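You operate a simulated robot arm through the tools that you are given. There is no shell and no other tool.

Carry out the task below with a simulated robot arm. There is one attempt and no reset: what you move stays moved.

TASK
Redo clamp nut three: it was run at the wrong torque.
Fine: set the torque switch to out, slacken the nut, set it back to in, set the dial to torque card one and run the nut again; put the driver back. Set down upright: nut driver. Where these are worked on the way, their far stop is far enough and under half their travel is too little: torque switch.

It is judged by the outcome, as a careful person would: the job done as asked, and still so three seconds after it is handed in. It fails if anything else is knocked over, pushed out of place, dropped, spilled or broken.

THE ROBOT
A 6-joint arm with a fingered hand, fixed in place. Base frame: the origin is at the foot of the arm, x ahead of it, y to its left, z up; the work surface is at about z = 850. Readings come in mm, rad, newtons and seconds.
With the tool pointing down near the work surface it reaches from about 300 to 800 mm from the base axis. Its first joint turns from -2.007 to 2.007 rad. Payload 4 kg.
Tool frame: the origin (TCP) lies between the finger pads and is the grasp point; the fingertips stand 26 mm ahead of it; z points along the fingers, y is the line along which they close. Largest opening 164 mm; the body of the gripper starts 73 mm behind the TCP. The gripper is a hand of 5 fingers: y runs from the thumb to the fingers, the wrist lies at [0, 0, -239] in the tool frame, and closing takes about 1.5 s.
Orientation is told as [roll, pitch, yaw] about the base's x, y, z axes, in that order, counted from this pose: with the fingers straight down and closing along the base's y, the tool's x points along the base's -x, its y along +y and its z along -z.

THE INTERFACE
- The arm moves only by the tool step_arm. Its argument "targets" is a list of rows, each a list of 3 entries, a list of its own where there are three numbers: the shift along the base's x, y, z in units of 50 mm (1.0 is 50 mm), then the turn, a rotation vector about the base's x, y, z in units of 5 degrees (1.0 is 5 degrees), then the closure in counts, from 0 (fully open) to 255 (shut). In form: [[[dx, dy, dz], [wx, wy, wz], claw], ...]. A call has 1 to 20 rows; each row shifts and turns the commanded pose from where the row before left it. A call with a number of a shift or a turn outside -1 to 1 is refused whole. Rows are played at 5 a second. More than 50 mm and 0.15 rad between two rows, or a gripper value outside its range, and nothing of the call is played. Where a pose cannot be reached the arm comes as near as it can. A force on the tool above 40 N (or 10 N above the force at the start of the call, whichever is more), or a blocked arm, ends the call early, and 0.2 s more pass. Each finger travels about 45 mm/s and halts on what it meets, pressing with about 29 N; the grip force reading is that of the motor and also rises with nothing between the fingers. The clock runs only during rows and for 0.2 s after the last one: add rows that do not move to give the fingers time. The reply holds the time, the measured pose of the TCP, the force on the tool along the base axes, the opening and the grip force, in the units named above and with some noise, with the torque about the TCP (base axes, N m) and any sound that the robot's microphone picked up.
- Cameras (640 x 400 px; columns grow to the right, rows downward): "scene" is fixed at [48.9, -497, 1637.8]; the picture's right is [0.29, -0.96, 0.00], its down [-0.75, -0.23, -0.62] and it looks along [0.59, 0.18, -0.79] (base axes); focal length 309 px, centre (320, 200). "wrist" rides on the gripper at [50, -70, -94] in the tool frame; the picture's right is [0.81, 0.59, 0.00], its down [-0.43, 0.60, -0.68] and it looks along [-0.40, 0.55, 0.74] (tool axes); focal length 270 px, centre (320, 200). There is no depth. A picture from a camera that has moved, and an enlarged one, comes with that camera's place and axes in the base frame and with its lens.
- get_image(camera): a new picture of that camera. It takes no simulated time.
- move_column(by): slides the trunk up (or, below 0, down) by that many mm; the arm rides with it, the base frame stays. It gives what a move gives, with no picture.
- set_grasp(shape): the hand has 5 fingers and takes this shape, open, in about a second: jaw (thumb against the fingers, like two jaws); tri (thumb and two fingers); tip (a fingertip pinch); poke (one finger out to press); point (the index stretched); flat (the hand flat); cup (the hand cupped); fist (a fist). The gripper value then closes the fingers along that shape, each until it touches; the sizes above hold for jaw. It gives what a move gives, with no picture.
- enlarge(camera, box): a new picture of the part [left, top, right, bottom] of that camera's present view, enlarged. It takes no simulated time.
- close_job(): hands the job in; it is judged then, once.

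Nothing tells you positions but the pictures and the camera data. Unless the task says otherwise, let go and move clear before handing in.

The tools are called after "Request:" as name(argument=value, ...) on one line, values as JSON. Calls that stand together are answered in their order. step_arm: Moves the arm, as the interface text tells. Its arguments: {"type":"object","properties":{"targets":{"type":"array"}},"required":["targets"]} The other tools are called the same way: move_column (by) slides the trunk up or down; set_grasp (shape) gives the hand a shape; get_image (camera) takes a picture; enlarge (camera, box) takes an enlarged picture of a part of a camera's view; close_job () hands the job in.

At the start:

```text
time_s: 0.0
tool_pos: [484.9, -182.8, 1234.6]
tool_rot: [0.0, 0.0, 0.001]
ft_force: [0.4, 0.6, 0.5]
torque: [0.03, -0.01, 0.03]
finger_gap: 164.1
finger_force: 0.2
shape: jaw
trunk travel left (down, up): [-850.0, 140.0]
```

scene: 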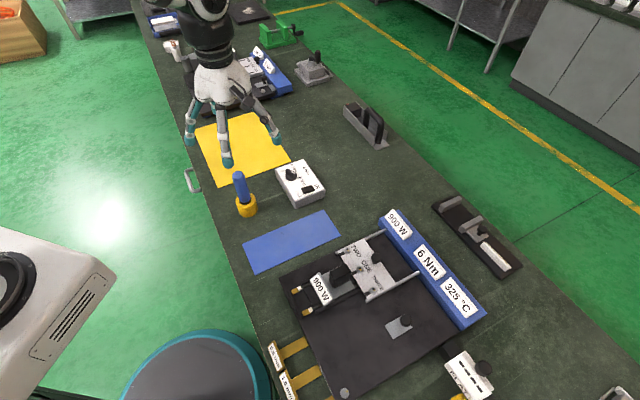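
wrist: 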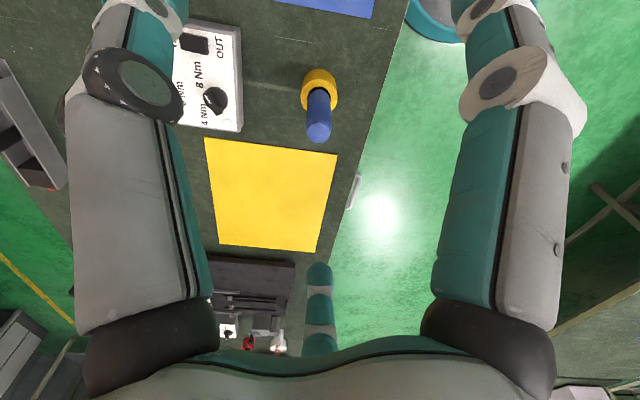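

I see a bench with a yellow mat, a blue nut driver in a yellow stand, a white box with a dial and a switch, and fixtures on either side. I will look closer at the parts before moving.

Request:
enlarge(camera="scene", box=[220, 140, 340, 220])

Request:
enlarge(camera="scene", box=[270, 200, 510, 350])

Request:
enlarge(camera="scene", box=[140, 0, 340, 125])

Request:
enlarge(camera="scene", box=[240, 300, 520, 400])

Request:
enlarge(camera="wrist", box=[160, 0, 360, 150])

```text
5.00 times, centred on (280, 180) of scene
camera zoom: at [48.9, -497.0, 1637.8], right [0.29, -0.96, 0.0], down [-0.75, -0.23, -0.62], along [0.59, 0.18, -0.79], focal length 1547 px, centre (520, 300)
```

zoom: 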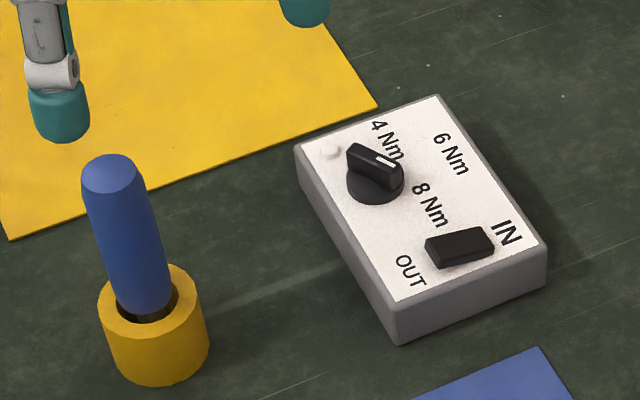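

```text
2.67 times, centred on (390, 275) of scene
camera zoom: at [48.9, -497.0, 1637.8], right [0.29, -0.96, 0.0], down [-0.75, -0.23, -0.62], along [0.59, 0.18, -0.79], focal length 825 px, centre (133, 0)
```

zoom: 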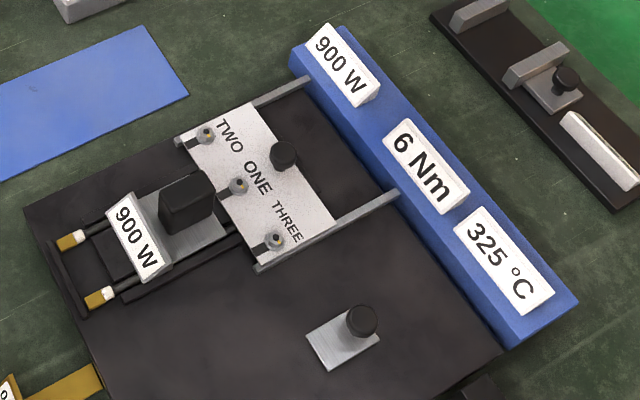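

```text
3.20 times, centred on (240, 62) of scene
camera zoom: at [48.9, -497.0, 1637.8], right [0.29, -0.96, 0.0], down [-0.75, -0.23, -0.62], along [0.59, 0.18, -0.79], focal length 990 px, centre (576, 640)
```

zoom: 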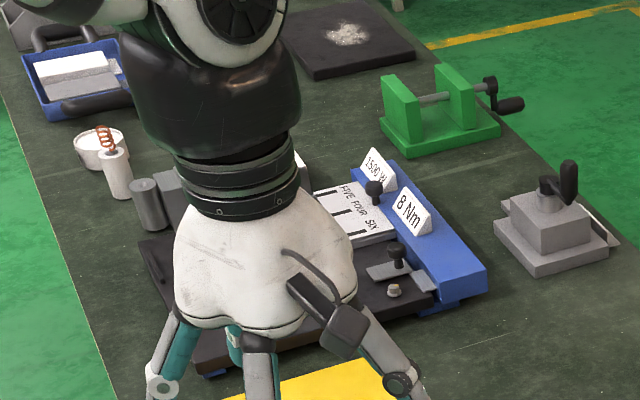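

```text
2.29 times, centred on (380, 350) of scene
camera zoom: at [48.9, -497.0, 1637.8], right [0.29, -0.96, 0.0], down [-0.75, -0.23, -0.62], along [0.59, 0.18, -0.79], focal length 707 px, centre (183, -143)
```

zoom: 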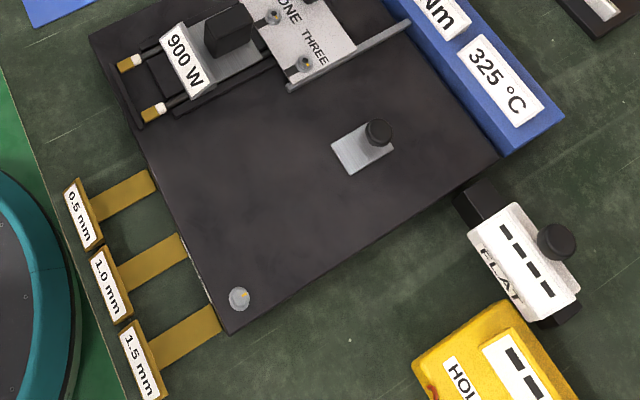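

```text
2.67 times, centred on (260, 75) of wrist
camera zoom: at [433.8, -251.7, 1327.5], right [-0.81, 0.59, 0.0], down [0.43, 0.6, 0.68], along [0.4, 0.55, -0.74], focal length 721 px, centre (480, 533)
```

zoom: 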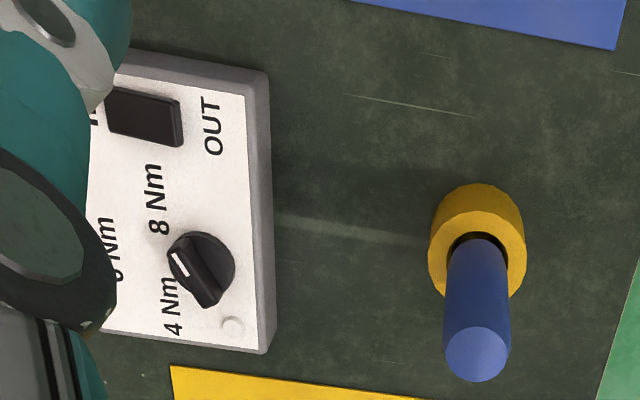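

I see the driver standing in its yellow holder near (537, -114), the control box near (650, -240), and nut three near (376, -539). Before moving I want closer looks at the dial, the switch, the cards and the nuts.

Request:
enlarge(camera="scene", box=[275, 155, 335, 212])

Request:
enlarge(camera="scene", box=[335, 235, 415, 305])

Request:
enlarge(camera="scene", box=[375, 200, 495, 330])

Request:
enlarge(camera="scene", box=[230, 35, 300, 105])

Request:
enlarge(camera="wrist", box=[170, 15, 260, 135])

Request:
enlarge(camera="wrist", box=[180, 240, 320, 360])

```text
7.02 times, centred on (305, 184) of scene
camera zoom: at [48.9, -497.0, 1637.8], right [0.29, -0.96, 0.0], down [-0.75, -0.23, -0.62], along [0.59, 0.18, -0.79], focal length 2171 px, centre (425, 316)
```

zoom: 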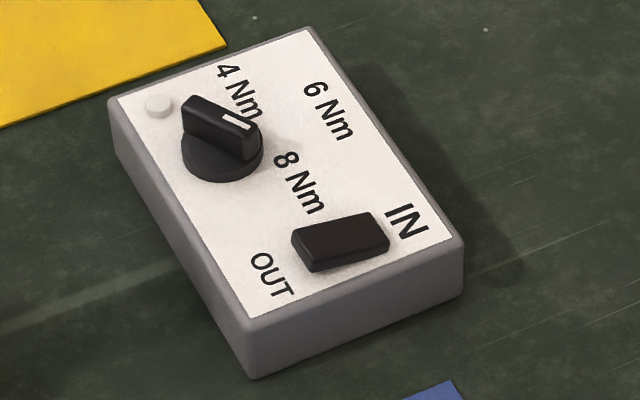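

```text
5.71 times, centred on (375, 270) of scene
camera zoom: at [48.9, -497.0, 1637.8], right [0.29, -0.96, 0.0], down [-0.75, -0.23, -0.62], along [0.59, 0.18, -0.79], focal length 1768 px, centre (6, -200)
```

zoom: 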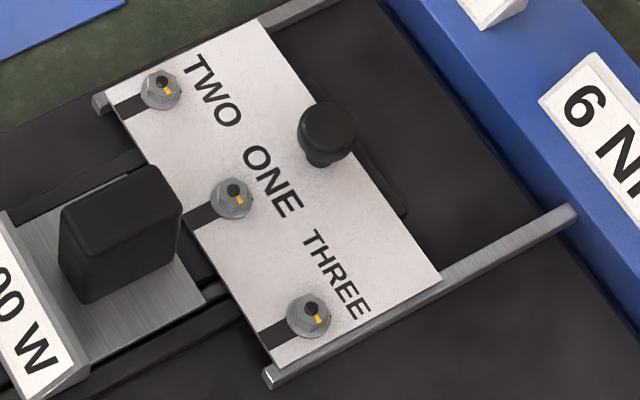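

```text
3.08 times, centred on (435, 265) of scene
camera zoom: at [48.9, -497.0, 1637.8], right [0.29, -0.96, 0.0], down [-0.75, -0.23, -0.62], along [0.59, 0.18, -0.79], focal length 952 px, centre (-34, 0)
```

zoom: 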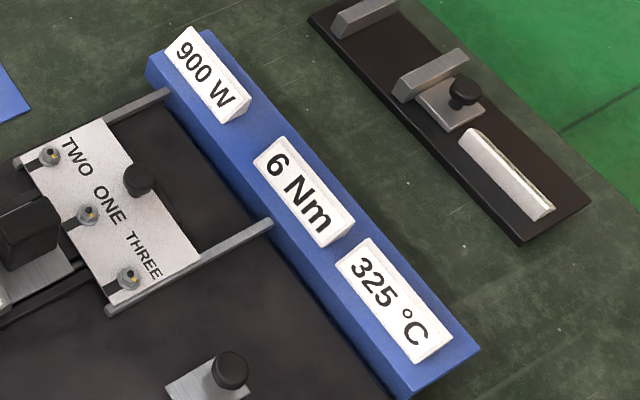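

```text
5.71 times, centred on (265, 70) of scene
camera zoom: at [48.9, -497.0, 1637.8], right [0.29, -0.96, 0.0], down [-0.75, -0.23, -0.62], along [0.59, 0.18, -0.79], focal length 1768 px, centre (634, 943)
```

zoom: 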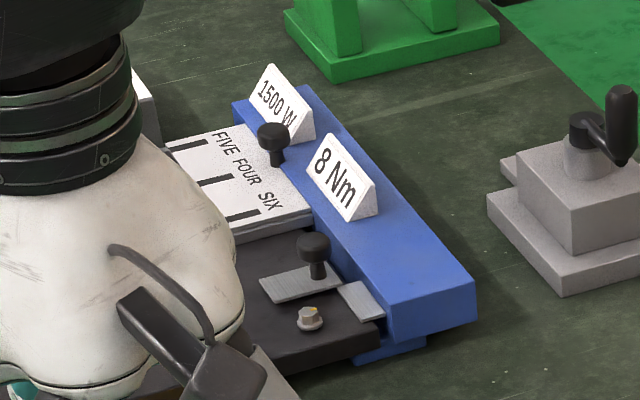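

```text
3.33 times, centred on (215, 75) of wrist
camera zoom: at [433.8, -251.7, 1327.5], right [-0.81, 0.59, 0.0], down [0.43, 0.6, 0.68], along [0.4, 0.55, -0.74], focal length 901 px, centre (670, 617)
```

zoom: 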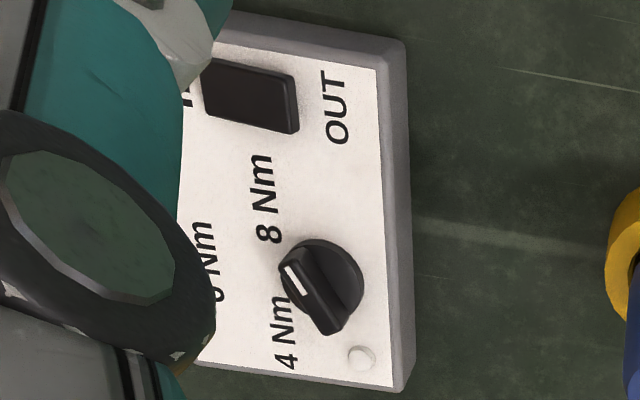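

```text
3.33 times, centred on (250, 300) of wrist
camera zoom: at [433.8, -251.7, 1327.5], right [-0.81, 0.59, 0.0], down [0.43, 0.6, 0.68], along [0.4, 0.55, -0.74], focal length 901 px, centre (553, -133)
```

zoom: 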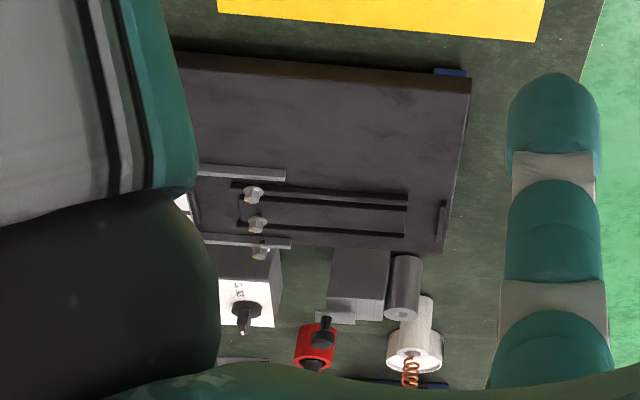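

The dial's pointer mark seems to sit at 8 Nm, and station one's torque card reads 6 Nm. The switch looks like a rocker between OUT and IN. I'll move over the box and look at it from closer up, then try the poke shape.

Request:
step_arm(targets=[[[0.8, -0.5, -0.8], [0, 0, 0], 0], [[0.8, -0.5, -0.8], [0, 0, 0], 0], [[0, 0, 0], [0, 0, 0], 0]])

Request:
set_grasp(shape="poke")

Request:
get_image(camera="wrist")

Request:
get_image(camera="scene")

```text
refused: row 1 steps farther than a row can; nothing moved
```

```text
time_s: 0.9
tool_pos: [484.9, -182.9, 1234.4]
tool_rot: [-0.001, 0.0, 0.001]
ft_force: [0.2, 0.2, -0.5]
torque: [-0.02, 0.02, 0.0]
finger_gap: 0.0
finger_force: 0.2
shape: poke
trunk travel left (down, up): [-850.0, 140.0]
```

```text
taken
camera wrist: at [433.8, -251.7, 1327.5], right [-0.81, 0.59, 0.0], down [0.43, 0.6, 0.68], along [0.4, 0.55, -0.74], focal length 270 px, centre (320, 200)
```

wrist: 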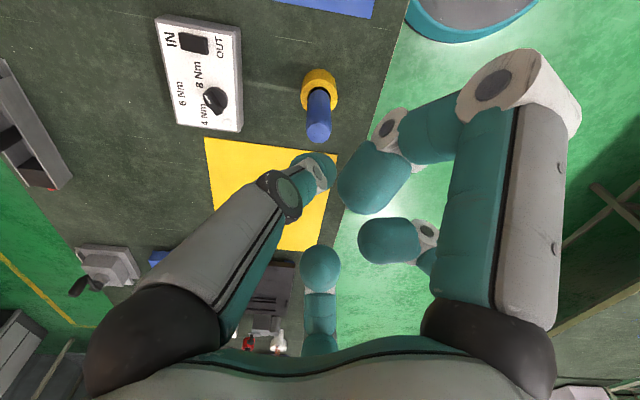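

```text
taken
```

scene: 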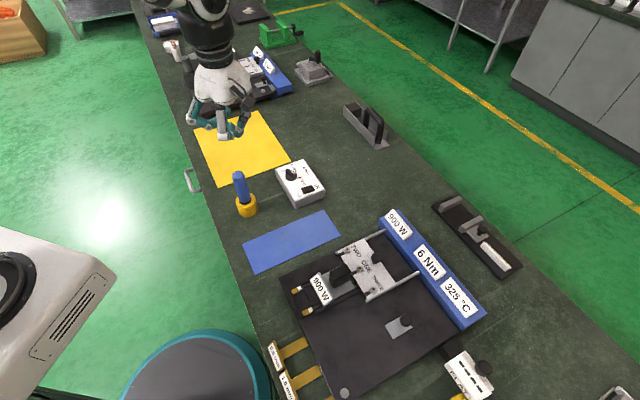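

The hand is now in the poke shape, and each row's shift has to stay under 50 mm in total. I'll zoom in on the hand to see where the stretched finger's tip is.

Request:
enlarge(camera="scene", box=[180, 60, 280, 150])

Request:
enlarge(camera="wrist", box=[150, 0, 350, 130])

Request:
enlarge(camera="wrist", box=[240, 130, 440, 270])

```text
4.44 times, centred on (230, 105) of scene
camera zoom: at [48.9, -497.0, 1637.8], right [0.29, -0.96, 0.0], down [-0.75, -0.23, -0.62], along [0.59, 0.18, -0.79], focal length 1375 px, centre (720, 622)
```

zoom: 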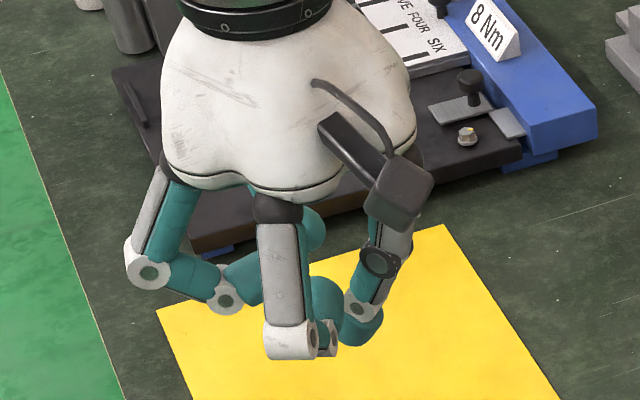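

```text
3.08 times, centred on (250, 65) of wrist
camera zoom: at [433.8, -251.7, 1327.5], right [-0.81, 0.59, 0.0], down [0.43, 0.6, 0.68], along [0.4, 0.55, -0.74], focal length 832 px, centre (535, 615)
```

zoom: 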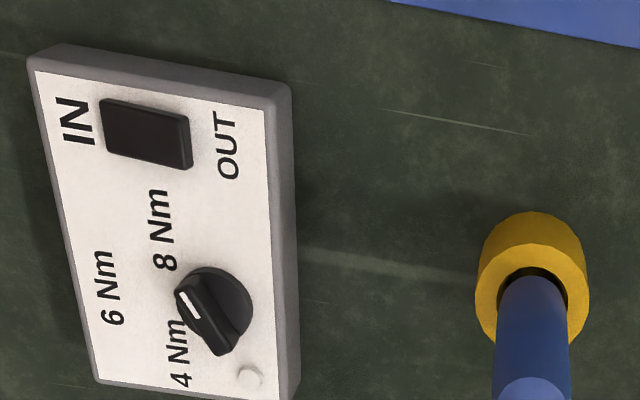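

```text
2.86 times, centred on (340, 200) of wrist
camera zoom: at [433.8, -251.7, 1327.5], right [-0.81, 0.59, 0.0], down [0.43, 0.6, 0.68], along [0.4, 0.55, -0.74], focal length 772 px, centre (263, 200)
```

zoom: 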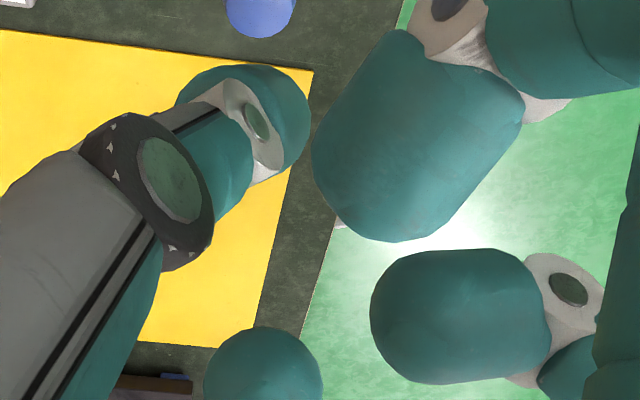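

The poke fingertip works out on the tool axis about 26 mm ahead of the TCP, with the other fingers well above it. I'll move down near the box to get a better look at the rocker.

Request:
step_arm(targets=[[[0.5, -0.268, -0.736], [0, 0, 0], 0], [[0.5, -0.268, -0.736], [0, 0, 0], 0], [[0.5, -0.268, -0.736], [0, 0, 0], 0], [[0.5, -0.268, -0.736], [0, 0, 0], 0], [[0, 0, 0], [0, 0, 0], 0], [[0, 0, 0], [0, 0, 0], 0]])

Request:
get_image(camera="wrist")

Request:
get_image(camera="scene")

```text
time_s: 2.3
tool_pos: [586.4, -236.8, 1087.4]
tool_rot: [-0.002, 0.001, 0.001]
ft_force: [0.2, 0.5, 0.4]
torque: [-0.01, 0.02, 0.0]
finger_gap: 0.0
finger_force: 0.0
shape: poke
trunk travel left (down, up): [-850.0, 140.0]
```

```text
taken
camera wrist: at [535.0, -305.2, 1179.1], right [-0.81, 0.59, 0.0], down [0.43, 0.6, 0.68], along [0.4, 0.55, -0.74], focal length 270 px, centre (320, 200)
```

wrist: 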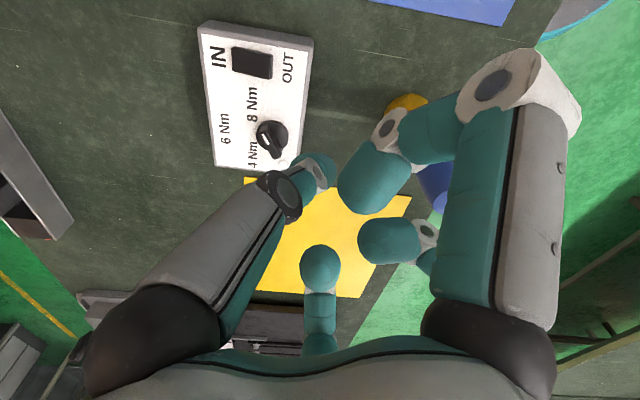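

```text
taken
```

scene: 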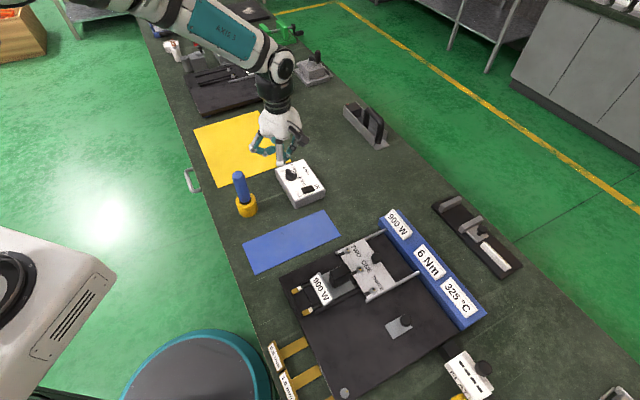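

Request:
enlarge(camera="wrist", box=[190, 10, 330, 180])

Request:
enlarge(camera="scene", box=[240, 100, 340, 215])

Request:
enlarge(camera="scene", box=[150, 20, 340, 120])

```text
2.35 times, centred on (260, 95) of wrist
camera zoom: at [535.0, -305.2, 1179.1], right [-0.81, 0.59, 0.0], down [0.43, 0.6, 0.68], along [0.4, 0.55, -0.74], focal length 636 px, centre (461, 447)
```

zoom: 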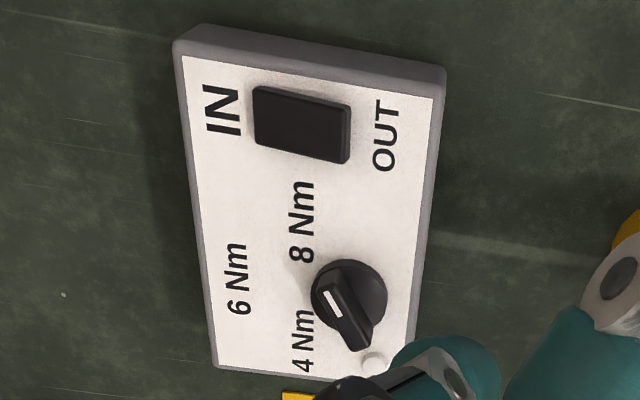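

```text
3.48 times, centred on (290, 158) of scene
camera zoom: at [48.9, -497.0, 1637.8], right [0.29, -0.96, 0.0], down [-0.75, -0.23, -0.62], along [0.59, 0.18, -0.79], focal length 1076 px, centre (424, 348)
```

zoom: 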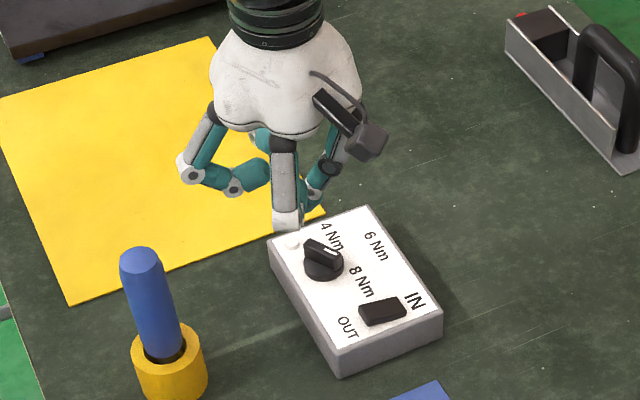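

```text
3.37 times, centred on (245, 70) of scene
camera zoom: at [48.9, -497.0, 1637.8], right [0.29, -0.96, 0.0], down [-0.75, -0.23, -0.62], along [0.59, 0.18, -0.79], focal length 1042 px, centre (573, 638)
```

zoom: 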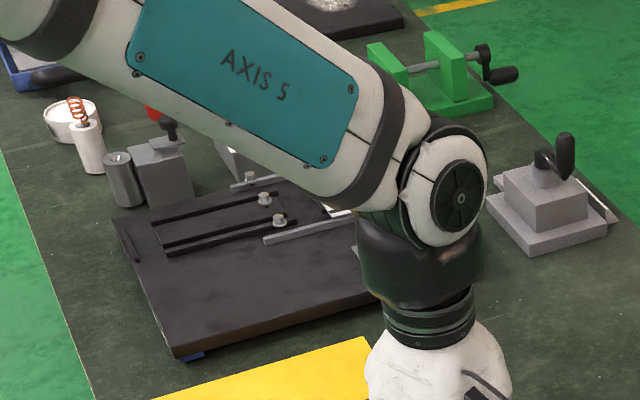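

The rocker's centre works out at about (634, -279), with its OUT end raised near (621, -266) and IN pressed down. I'll move above the OUT end.

Request:
step_arm(targets=[[[0.188, -0.163, -0.687], [0, 0, 0], 0], [[0.188, -0.163, -0.687], [0, 0, 0], 0], [[0.188, -0.163, -0.687], [0, 0, 0], 0], [[0.188, -0.163, -0.687], [0, 0, 0], 0], [[0, 0, 0], [0, 0, 0], 0], [[0, 0, 0], [0, 0, 0], 0]])

Request:
get_image(camera="wrist")

Request:
enlarge(camera="scene", box=[250, 120, 350, 215])

```text
time_s: 3.7
tool_pos: [624.5, -268.8, 950.9]
tool_rot: [0.0, 0.0, 0.0]
ft_force: [0.2, 0.8, 0.2]
torque: [-0.03, 0.01, 0.0]
finger_gap: 0.1
finger_force: 0.0
shape: poke
trunk travel left (down, up): [-850.0, 140.0]
```

```text
taken
camera wrist: at [573.9, -338.1, 1043.2], right [-0.81, 0.59, 0.0], down [0.43, 0.6, 0.68], along [0.4, 0.55, -0.74], focal length 270 px, centre (320, 200)
```

wrist: 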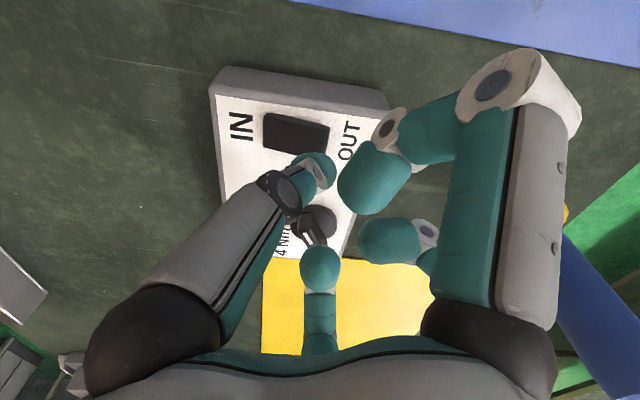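

```text
4.21 times, centred on (300, 168) of scene
camera zoom: at [48.9, -497.0, 1637.8], right [0.29, -0.96, 0.0], down [-0.75, -0.23, -0.62], along [0.59, 0.18, -0.79], focal length 1303 px, centre (404, 337)
```

zoom: 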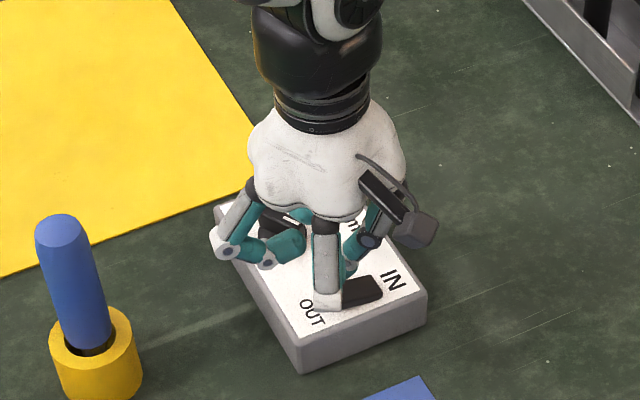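

The fingertip lines up over the rocker's OUT end, and the other fingers stay clear of the dial. I'll come down slowly and press it.

Request:
step_arm(targets=[[[0, 0, -0.1], [0, 0, 0], 0], [[0, 0, -0.1], [0, 0, 0], 0], [[0, 0, -0.1], [0, 0, 0], 0], [[0, 0, -0.1], [0, 0, 0], 0], [[0, 0, -0.08], [0, 0, 0], 0], [[0, 0, -0.04], [0, 0, 0], 0], [[0, 0, -0.04], [0, 0, 0], 0], [[0, 0, 0], [0, 0, 0], 0]])

Request:
enlarge(camera="scene", box=[250, 120, 350, 215])

Request:
get_image(camera="wrist")

```text
time_s: 5.5
tool_pos: [623.0, -269.0, 924.9]
tool_rot: [-0.003, -0.004, 0.0]
ft_force: [0.3, 1.5, 12.5]
torque: [0.02, -0.07, -0.01]
finger_gap: 0.0
finger_force: 0.0
shape: poke
trunk travel left (down, up): [-850.0, 140.0]
```

```text
4.21 times, centred on (300, 168) of scene
camera zoom: at [48.9, -497.0, 1637.8], right [0.29, -0.96, 0.0], down [-0.75, -0.23, -0.62], along [0.59, 0.18, -0.79], focal length 1303 px, centre (404, 337)
```

zoom: 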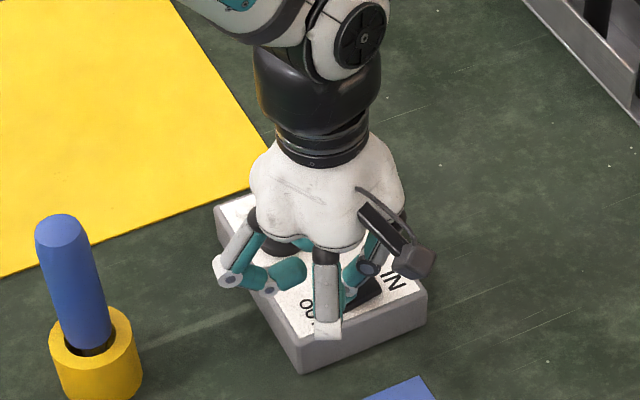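

```text
taken
camera wrist: at [571.5, -337.7, 1016.6], right [-0.81, 0.59, 0.0], down [0.43, 0.6, 0.68], along [0.4, 0.55, -0.74], focal length 270 px, centre (320, 200)
```

wrist: 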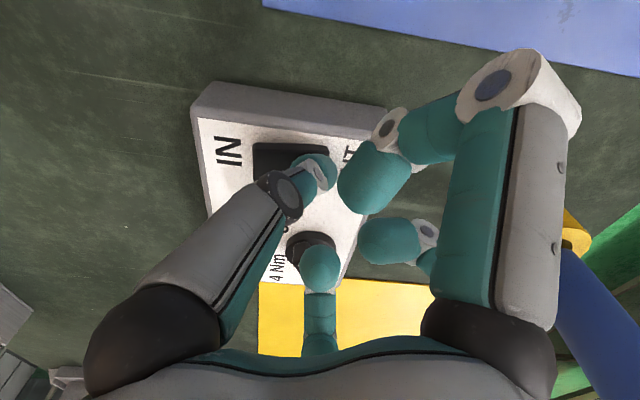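

I have contact, with about 12 N on the rocker. I'll press further in small steps.

Request:
step_arm(targets=[[[0, 0, -0.04], [0, 0, 0], 0], [[0, 0, -0.04], [0, 0, 0], 0], [[0, 0, -0.04], [0, 0, 0], 0], [[0, 0, -0.04], [0, 0, 0], 0]])

Request:
get_image(camera="wrist")

```text
time_s: 6.6
tool_pos: [622.4, -268.8, 919.1]
tool_rot: [-0.004, -0.005, -0.002]
ft_force: [-10.3, 3.0, 22.4]
torque: [0.27, 0.16, 0.11]
finger_gap: 0.0
finger_force: 0.0
shape: poke
trunk travel left (down, up): [-850.0, 140.0]
stopped in row 4: the force on the tool passed its limit at 41 N (the readings are from after the stop); the commanded pose is now the measured one
```

```text
taken
camera wrist: at [570.4, -338.0, 1011.8], right [-0.81, 0.59, -0.01], down [0.43, 0.6, 0.68], along [0.4, 0.55, -0.74], focal length 270 px, centre (320, 200)
```

wrist: 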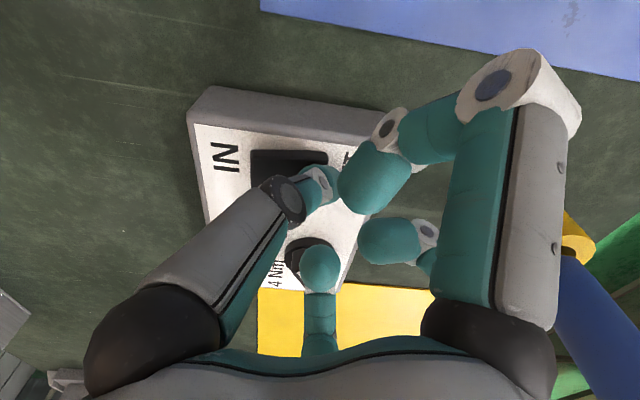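

The end went down about 6 mm and then hit a hard stop, so the rocker has probably flipped. I'll lift off and check.

Request:
step_arm(targets=[[[0, 0, 0.3], [0, 0, 0], 0], [[0, 0, 0.9], [0, 0, 0], 0], [[-0.6, 0.6, 0.5], [0, 0, 0], 0], [[-0.6, 0.6, 0.5], [0, 0, 0], 0], [[0, 0, 0], [0, 0, 0], 0]])

Request:
enlarge(camera="scene", box=[270, 150, 340, 215])

Request:
get_image(camera="wrist")

```text
time_s: 7.8
tool_pos: [562.2, -209.5, 1024.4]
tool_rot: [0.0, -0.002, 0.001]
ft_force: [0.5, -0.4, -0.5]
torque: [-0.01, 0.0, -0.01]
finger_gap: 0.0
finger_force: 0.0
shape: poke
trunk travel left (down, up): [-850.0, 140.0]
```

```text
6.15 times, centred on (305, 182) of scene
camera zoom: at [48.9, -497.0, 1637.8], right [0.29, -0.96, 0.0], down [-0.75, -0.23, -0.62], along [0.59, 0.18, -0.79], focal length 1904 px, centre (412, 308)
```

zoom: 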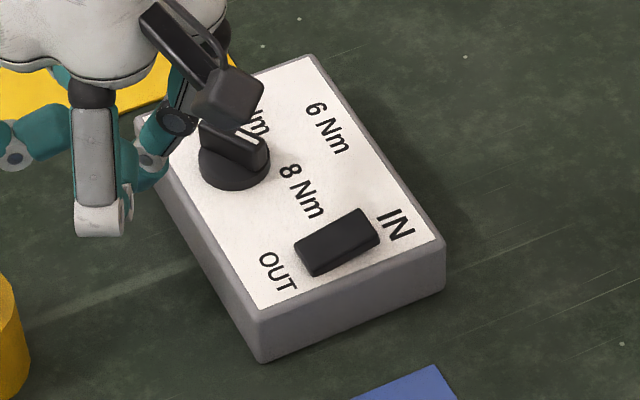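

```text
taken
camera wrist: at [510.7, -278.5, 1117.9], right [-0.81, 0.59, 0.0], down [0.43, 0.6, 0.68], along [0.4, 0.55, -0.74], focal length 270 px, centre (320, 200)
```

wrist: 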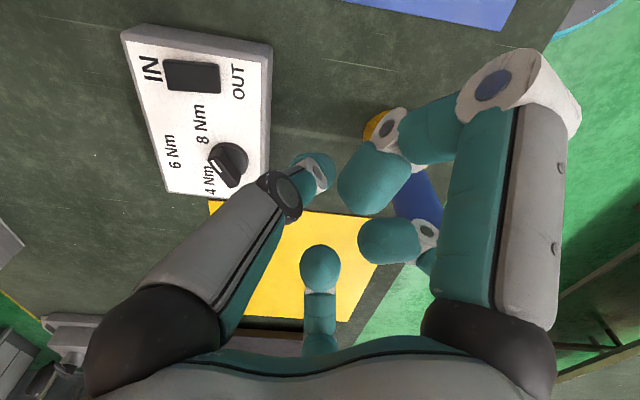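

The rocker is now tilted the other way, with OUT pressed and IN raised. I'll rise well clear, change to the jaw shape and move above the driver.

Request:
step_arm(targets=[[[0, 0, 0.95], [0, 0, 0], 0], [[0, 0, 0.95], [0, 0, 0], 0], [[0, 0, 0.95], [0, 0, 0], 0], [[0, 0, 0], [0, 0, 0], 0]])

Request:
set_grasp(shape="jaw")

Request:
get_image(camera="wrist")

Request:
get_image(camera="scene")

```text
time_s: 8.8
tool_pos: [561.7, -211.0, 1166.3]
tool_rot: [-0.001, -0.002, -0.002]
ft_force: [-0.3, 0.1, -0.3]
torque: [-0.02, 0.01, 0.05]
finger_gap: 0.0
finger_force: 0.1
shape: poke
trunk travel left (down, up): [-850.0, 140.0]
```

```text
time_s: 9.7
tool_pos: [560.1, -210.2, 1165.9]
tool_rot: [0.0, -0.002, -0.001]
ft_force: [-0.6, 0.3, -0.1]
torque: [0.01, -0.01, -0.01]
finger_gap: 163.9
finger_force: 0.0
shape: jaw
trunk travel left (down, up): [-850.0, 140.0]
```

```text
taken
camera wrist: at [509.7, -278.9, 1259.1], right [-0.81, 0.59, 0.0], down [0.43, 0.6, 0.68], along [0.4, 0.55, -0.74], focal length 270 px, centre (320, 200)
```

wrist: 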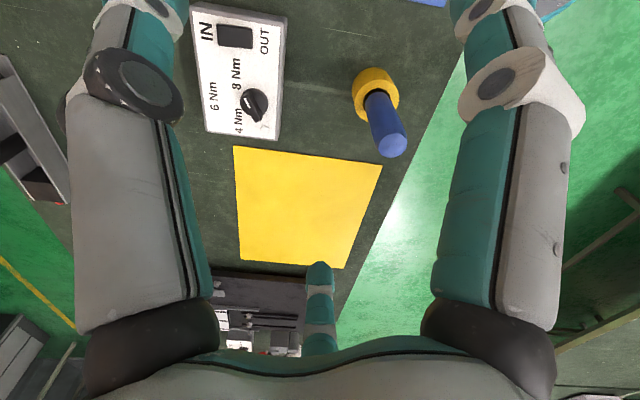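

```text
taken
```

scene: 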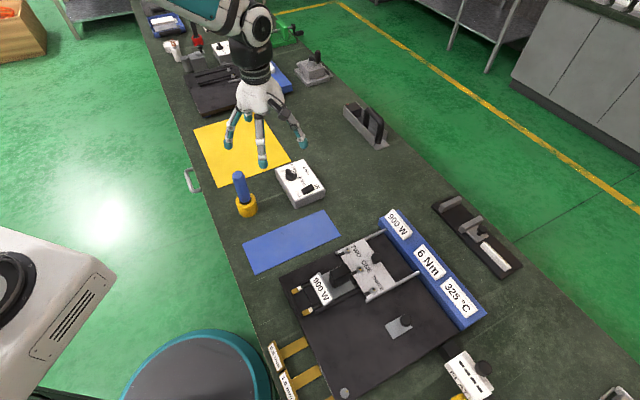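

I'll zoom in on the driver from both cameras to pin down its axis.

Request:
enlarge(camera="wrist", box=[330, 50, 430, 170])

Request:
enlarge(camera="scene", box=[215, 160, 275, 225])

Request:
enlarge(camera="scene", box=[220, 60, 320, 180])

```text
3.33 times, centred on (380, 110) of wrist
camera zoom: at [509.7, -278.9, 1259.1], right [-0.81, 0.59, 0.0], down [0.43, 0.6, 0.68], along [0.4, 0.55, -0.74], focal length 901 px, centre (120, 500)
```

zoom: 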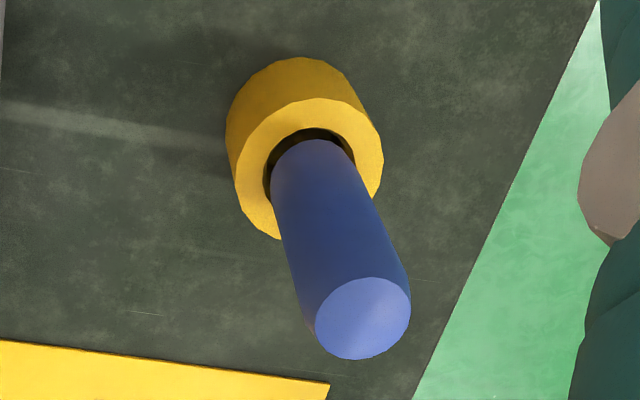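

```text
6.15 times, centred on (245, 192) of scene
camera zoom: at [48.9, -497.0, 1637.8], right [0.29, -0.96, 0.0], down [-0.75, -0.23, -0.62], along [0.59, 0.18, -0.79], focal length 1904 px, centre (782, 246)
```

zoom: 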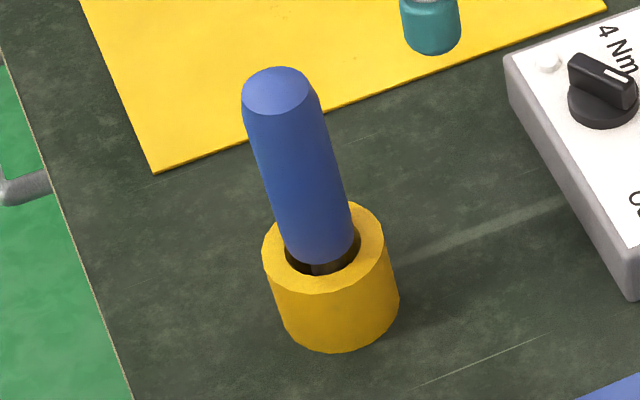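

```text
3.33 times, centred on (270, 120) of scene
camera zoom: at [48.9, -497.0, 1637.8], right [0.29, -0.96, 0.0], down [-0.75, -0.23, -0.62], along [0.59, 0.18, -0.79], focal length 1031 px, centre (487, 467)
```

zoom: 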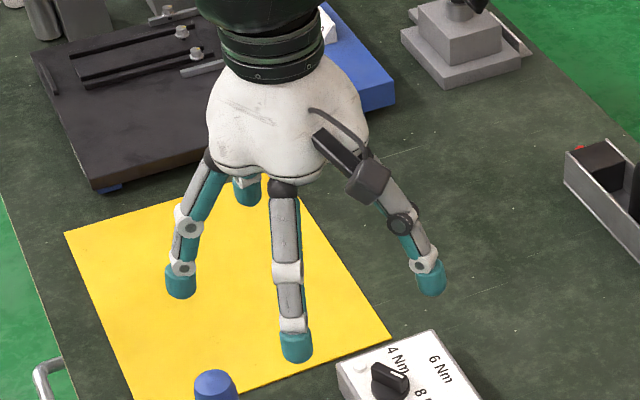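

The driver's axis comes out at about (536, -113), with its top at z of about 1011 and the holder's rim at about 895. I'll centre above it.

Request:
step_arm(targets=[[[-0.161, 0.648, 0], [0, 0, 0], 0], [[-0.161, 0.648, 0], [0, 0, 0], 0], [[-0.161, 0.648, 0], [0, 0, 0], 0], [[0, 0, -0.9], [0, 0, 0], 0], [[0, 0, 0], [0, 0, 0], 0], [[0, 0, 0], [0, 0, 0], 0]])

Request:
get_image(camera="wrist")

Request:
enlarge(camera="scene", box=[190, 100, 310, 220])

```text
time_s: 11.1
tool_pos: [539.5, -113.9, 1121.3]
tool_rot: [-0.002, -0.002, -0.001]
ft_force: [0.7, -0.1, 0.6]
torque: [0.04, 0.0, 0.0]
finger_gap: 164.1
finger_force: 0.0
shape: jaw
trunk travel left (down, up): [-850.0, 140.0]
```

```text
taken
camera wrist: at [487.8, -183.0, 1214.2], right [-0.81, 0.59, 0.0], down [0.43, 0.6, 0.68], along [0.4, 0.55, -0.74], focal length 270 px, centre (320, 200)
```

wrist: 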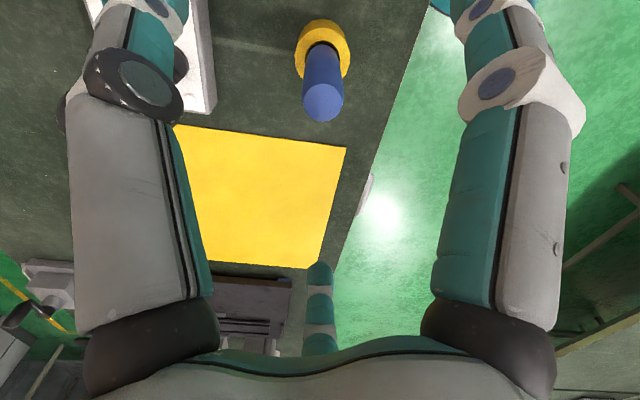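

```text
3.33 times, centred on (250, 160) of scene
camera zoom: at [48.9, -497.0, 1637.8], right [0.29, -0.96, 0.0], down [-0.75, -0.23, -0.62], along [0.59, 0.18, -0.79], focal length 1031 px, centre (553, 333)
```

zoom: 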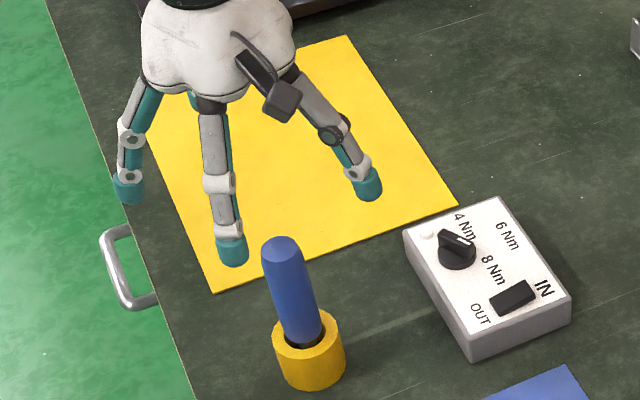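

The driver top checks out at (536.5, -112.7). I'll go down around it with open fingers to about z = 965.

Request:
step_arm(targets=[[[-0.055, 0.022, -0.7], [0, 0, 0], 0], [[0, 0, -0.8], [0, 0, 0], 0], [[0, 0, -0.8], [0, 0, 0], 0], [[0, 0, -0.82], [0, 0, 0], 0], [[0, 0, 0], [0, 0, 0], 0], [[0, 0, 0], [0, 0, 0], 0]])

Request:
get_image(camera="wrist")

Request:
enlarge(camera="scene", box=[190, 100, 310, 220])

```text
time_s: 12.5
tool_pos: [536.5, -112.2, 967.6]
tool_rot: [-0.001, -0.002, 0.0]
ft_force: [-0.3, 0.2, -0.1]
torque: [-0.03, 0.01, 0.03]
finger_gap: 164.1
finger_force: 0.1
shape: jaw
trunk travel left (down, up): [-850.0, 140.0]
```

```text
taken
camera wrist: at [484.9, -181.5, 1060.6], right [-0.81, 0.59, 0.0], down [0.43, 0.6, 0.68], along [0.4, 0.55, -0.74], focal length 270 px, centre (320, 200)
```

wrist: 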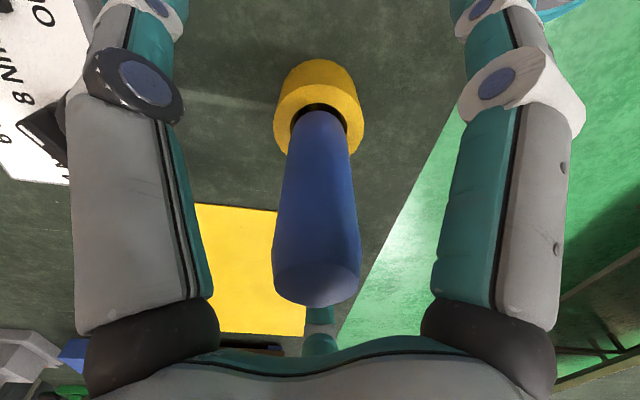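

```text
3.33 times, centred on (250, 160) of scene
camera zoom: at [48.9, -497.0, 1637.8], right [0.29, -0.96, 0.0], down [-0.75, -0.23, -0.62], along [0.59, 0.18, -0.79], focal length 1031 px, centre (553, 333)
```

zoom: 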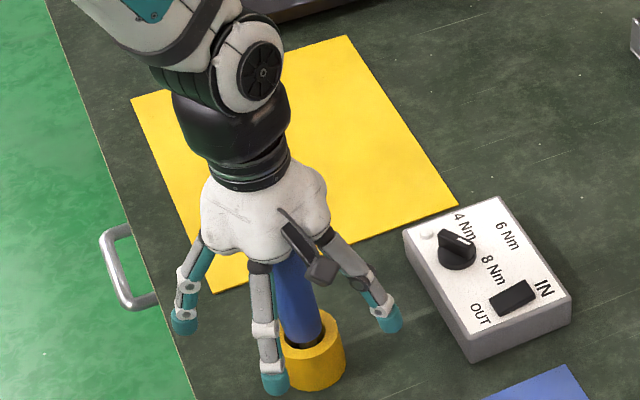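

The driver stands centred in the open hand. I'll close on it.

Request:
step_arm(targets=[[[0, 0, 0], [0, 0, 0], 120], [[0, 0, 0], [0, 0, 0], 180], [[0, 0, 0], [0, 0, 0], 255], [[0, 0, 0], [0, 0, 0], 255], [[0, 0, 0], [0, 0, 0], 255], [[0, 0, 0], [0, 0, 0], 255], [[0, 0, 0], [0, 0, 0], 255], [[0, 0, 0], [0, 0, 0], 255], [[0, 0, 0], [0, 0, 0], 255], [[0, 0, 0], [0, 0, 0], 255]])

Request:
get_image(camera="wrist")

Request:
enlarge(camera="scene", box=[190, 100, 310, 220])

```text
time_s: 14.7
tool_pos: [536.3, -113.2, 968.3]
tool_rot: [-0.001, -0.003, 0.001]
ft_force: [0.3, 0.3, 0.4]
torque: [0.0, 0.04, -0.02]
finger_gap: 29.1
finger_force: 29.0
shape: jaw
trunk travel left (down, up): [-850.0, 140.0]
```

```text
taken
camera wrist: at [484.7, -181.4, 1060.5], right [-0.81, 0.59, 0.0], down [0.43, 0.6, 0.68], along [0.4, 0.55, -0.74], focal length 270 px, centre (320, 200)
```

wrist: 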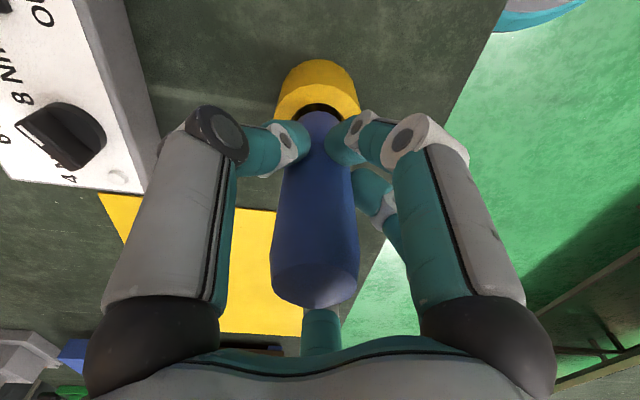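

```text
3.33 times, centred on (250, 160) of scene
camera zoom: at [48.9, -497.0, 1637.8], right [0.29, -0.96, 0.0], down [-0.75, -0.23, -0.62], along [0.59, 0.18, -0.79], focal length 1031 px, centre (553, 333)
```

zoom: 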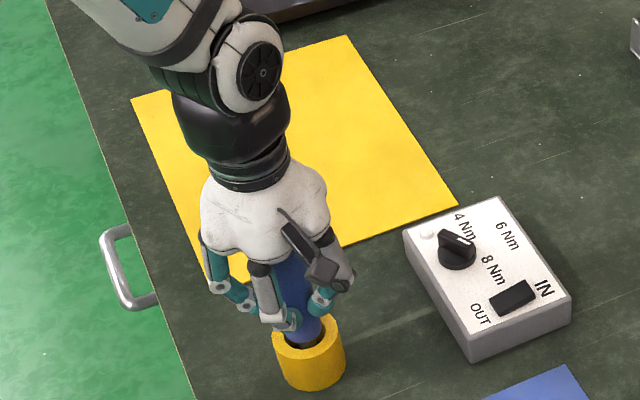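

The driver is gripped, with a 29 mm gap and 29 N. I'll lift it straight out of the holder.

Request:
step_arm(targets=[[[0, 0, 0.3], [0, 0, 0], 255], [[0, 0, 0.5], [0, 0, 0], 255], [[0, 0, 0.6], [0, 0, 0], 255], [[0, 0, 0.8], [0, 0, 0], 255], [[0, 0, 0.8], [0, 0, 0], 255], [[0, 0, 0], [0, 0, 0], 255], [[0, 0, 0], [0, 0, 0], 255]])

Request:
get_image(camera="wrist")

Request:
enlarge(camera="scene", box=[190, 60, 310, 220])

```text
time_s: 16.3
tool_pos: [539.1, -111.7, 1118.9]
tool_rot: [-0.003, -0.002, 0.0]
ft_force: [0.2, -0.3, -3.6]
torque: [0.01, -0.04, -0.01]
finger_gap: 29.2
finger_force: 29.1
shape: jaw
trunk travel left (down, up): [-850.0, 140.0]
```

```text
taken
camera wrist: at [486.9, -181.1, 1211.2], right [-0.81, 0.59, 0.0], down [0.43, 0.6, 0.68], along [0.4, 0.55, -0.74], focal length 270 px, centre (320, 200)
```

wrist: 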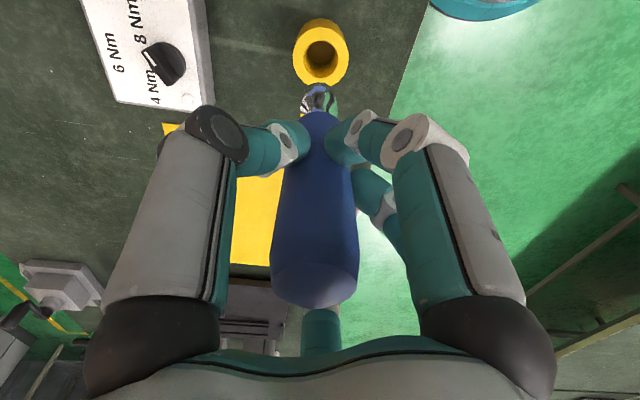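

```text
2.50 times, centred on (250, 140) of scene
camera zoom: at [48.9, -497.0, 1637.8], right [0.29, -0.96, 0.0], down [-0.75, -0.23, -0.62], along [0.59, 0.18, -0.79], focal length 774 px, centre (495, 350)
```

zoom: 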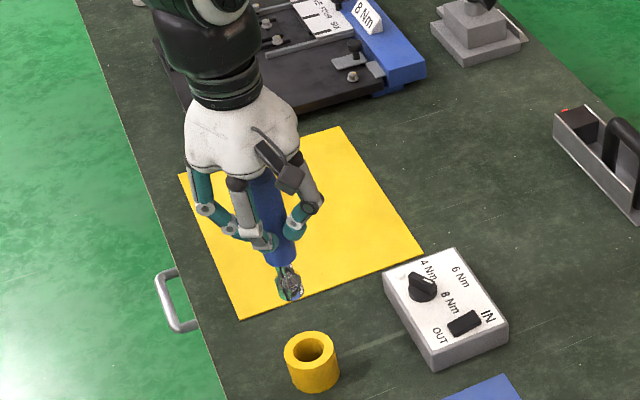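

The driver is clear of the holder and hanging straight. I'll measure its socket tip and look again at the nut fixture.

Request:
enlarge(camera="scene", box=[230, 120, 270, 190])

Request:
enlarge(camera="scene", box=[370, 260, 400, 300])

Request:
enlarge(camera="wrist", box=[280, 10, 370, 120])

```text
5.71 times, centred on (250, 155) of scene
camera zoom: at [48.9, -497.0, 1637.8], right [0.29, -0.96, 0.0], down [-0.75, -0.23, -0.62], along [0.59, 0.18, -0.79], focal length 1768 px, centre (720, 457)
```

zoom: 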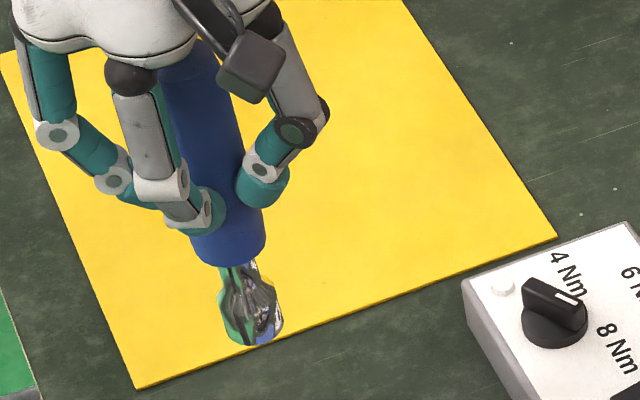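

```text
10.00 times, centred on (385, 280) of scene
camera zoom: at [48.9, -497.0, 1637.8], right [0.29, -0.96, 0.0], down [-0.75, -0.23, -0.62], along [0.59, 0.18, -0.79], focal length 3094 px, centre (-330, -600)
```

zoom: 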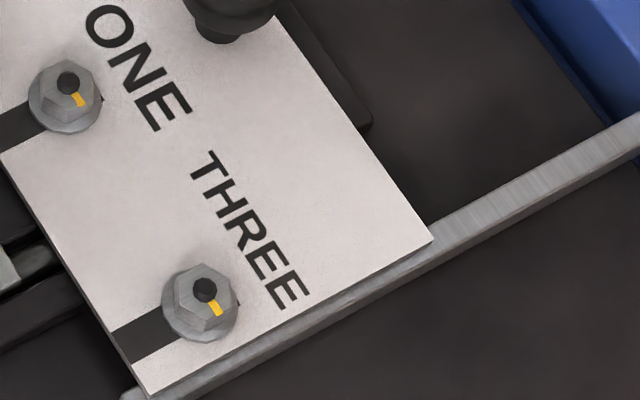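

```text
3.64 times, centred on (325, 65) of wrist
camera zoom: at [486.9, -181.1, 1211.2], right [-0.81, 0.59, 0.0], down [0.43, 0.6, 0.68], along [0.4, 0.55, -0.74], focal length 983 px, centre (302, 691)
```

zoom: 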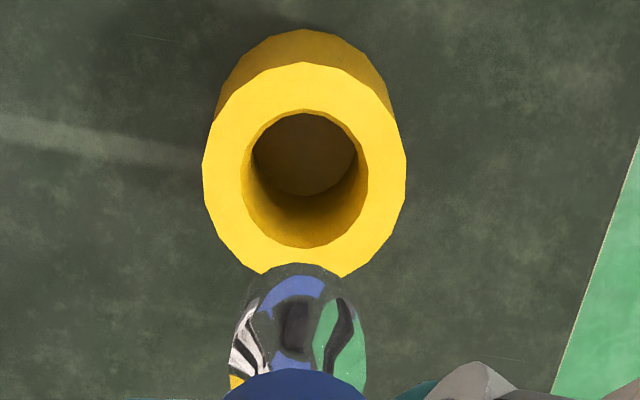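

The socket's end is about 118 mm below the TCP, and nut three carries a flange and a yellow mark. I'll carry the driver over near nut three at a safe height.

Request:
step_arm(targets=[[[-0.15, -0.4, 0.1], [0, 0, 0], 255], [[-0.27, -0.71, 0], [0, 0, 0], 255], [[-0.27, -0.71, 0], [0, 0, 0], 255], [[-0.27, -0.71, 0], [0, 0, 0], 255], [[-0.27, -0.71, 0], [0, 0, 0], 255], [[-0.27, -0.71, 0], [0, 0, 0], 255], [[-0.27, -0.71, 0], [0, 0, 0], 255], [[-0.27, -0.71, 0], [0, 0, 0], 255], [[-0.27, -0.71, 0], [0, 0, 0], 255], [[-0.27, -0.71, 0], [0, 0, 0], 255], [[-0.27, -0.71, 0], [0, 0, 0], 255], [[-0.27, -0.71, 0], [0, 0, 0], 255], [[-0.12, -0.31, 0], [0, 0, 0], 255], [[0, 0, 0], [0, 0, 0], 255], [[0, 0, 0], [0, 0, 0], 255]])

Request:
get_image(camera="wrist")

Request:
get_image(camera="scene")

```text
time_s: 19.5
tool_pos: [376.8, -538.6, 1121.2]
tool_rot: [-0.002, -0.002, 0.0]
ft_force: [-0.3, -0.3, -3.7]
torque: [0.01, 0.03, -0.01]
finger_gap: 29.1
finger_force: 28.7
shape: jaw
trunk travel left (down, up): [-850.0, 140.0]
```

```text
taken
camera wrist: at [324.6, -607.0, 1213.6], right [-0.81, 0.59, 0.0], down [0.43, 0.6, 0.68], along [0.4, 0.55, -0.74], focal length 270 px, centre (320, 200)
```

wrist: 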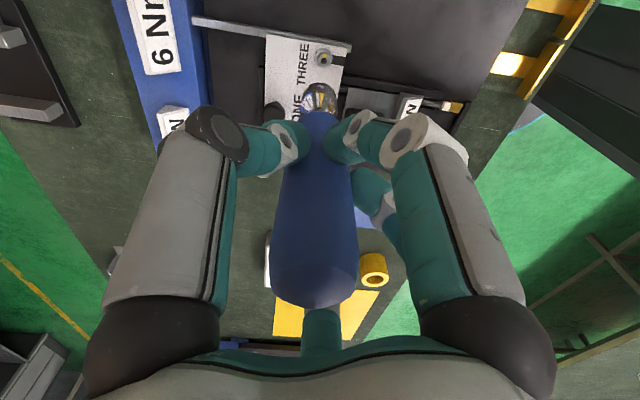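

```text
taken
```

scene: 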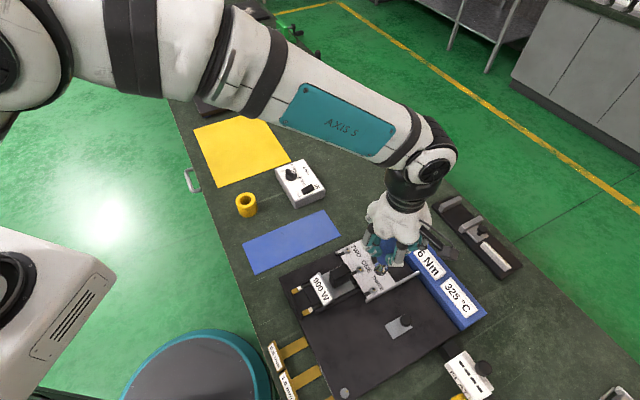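

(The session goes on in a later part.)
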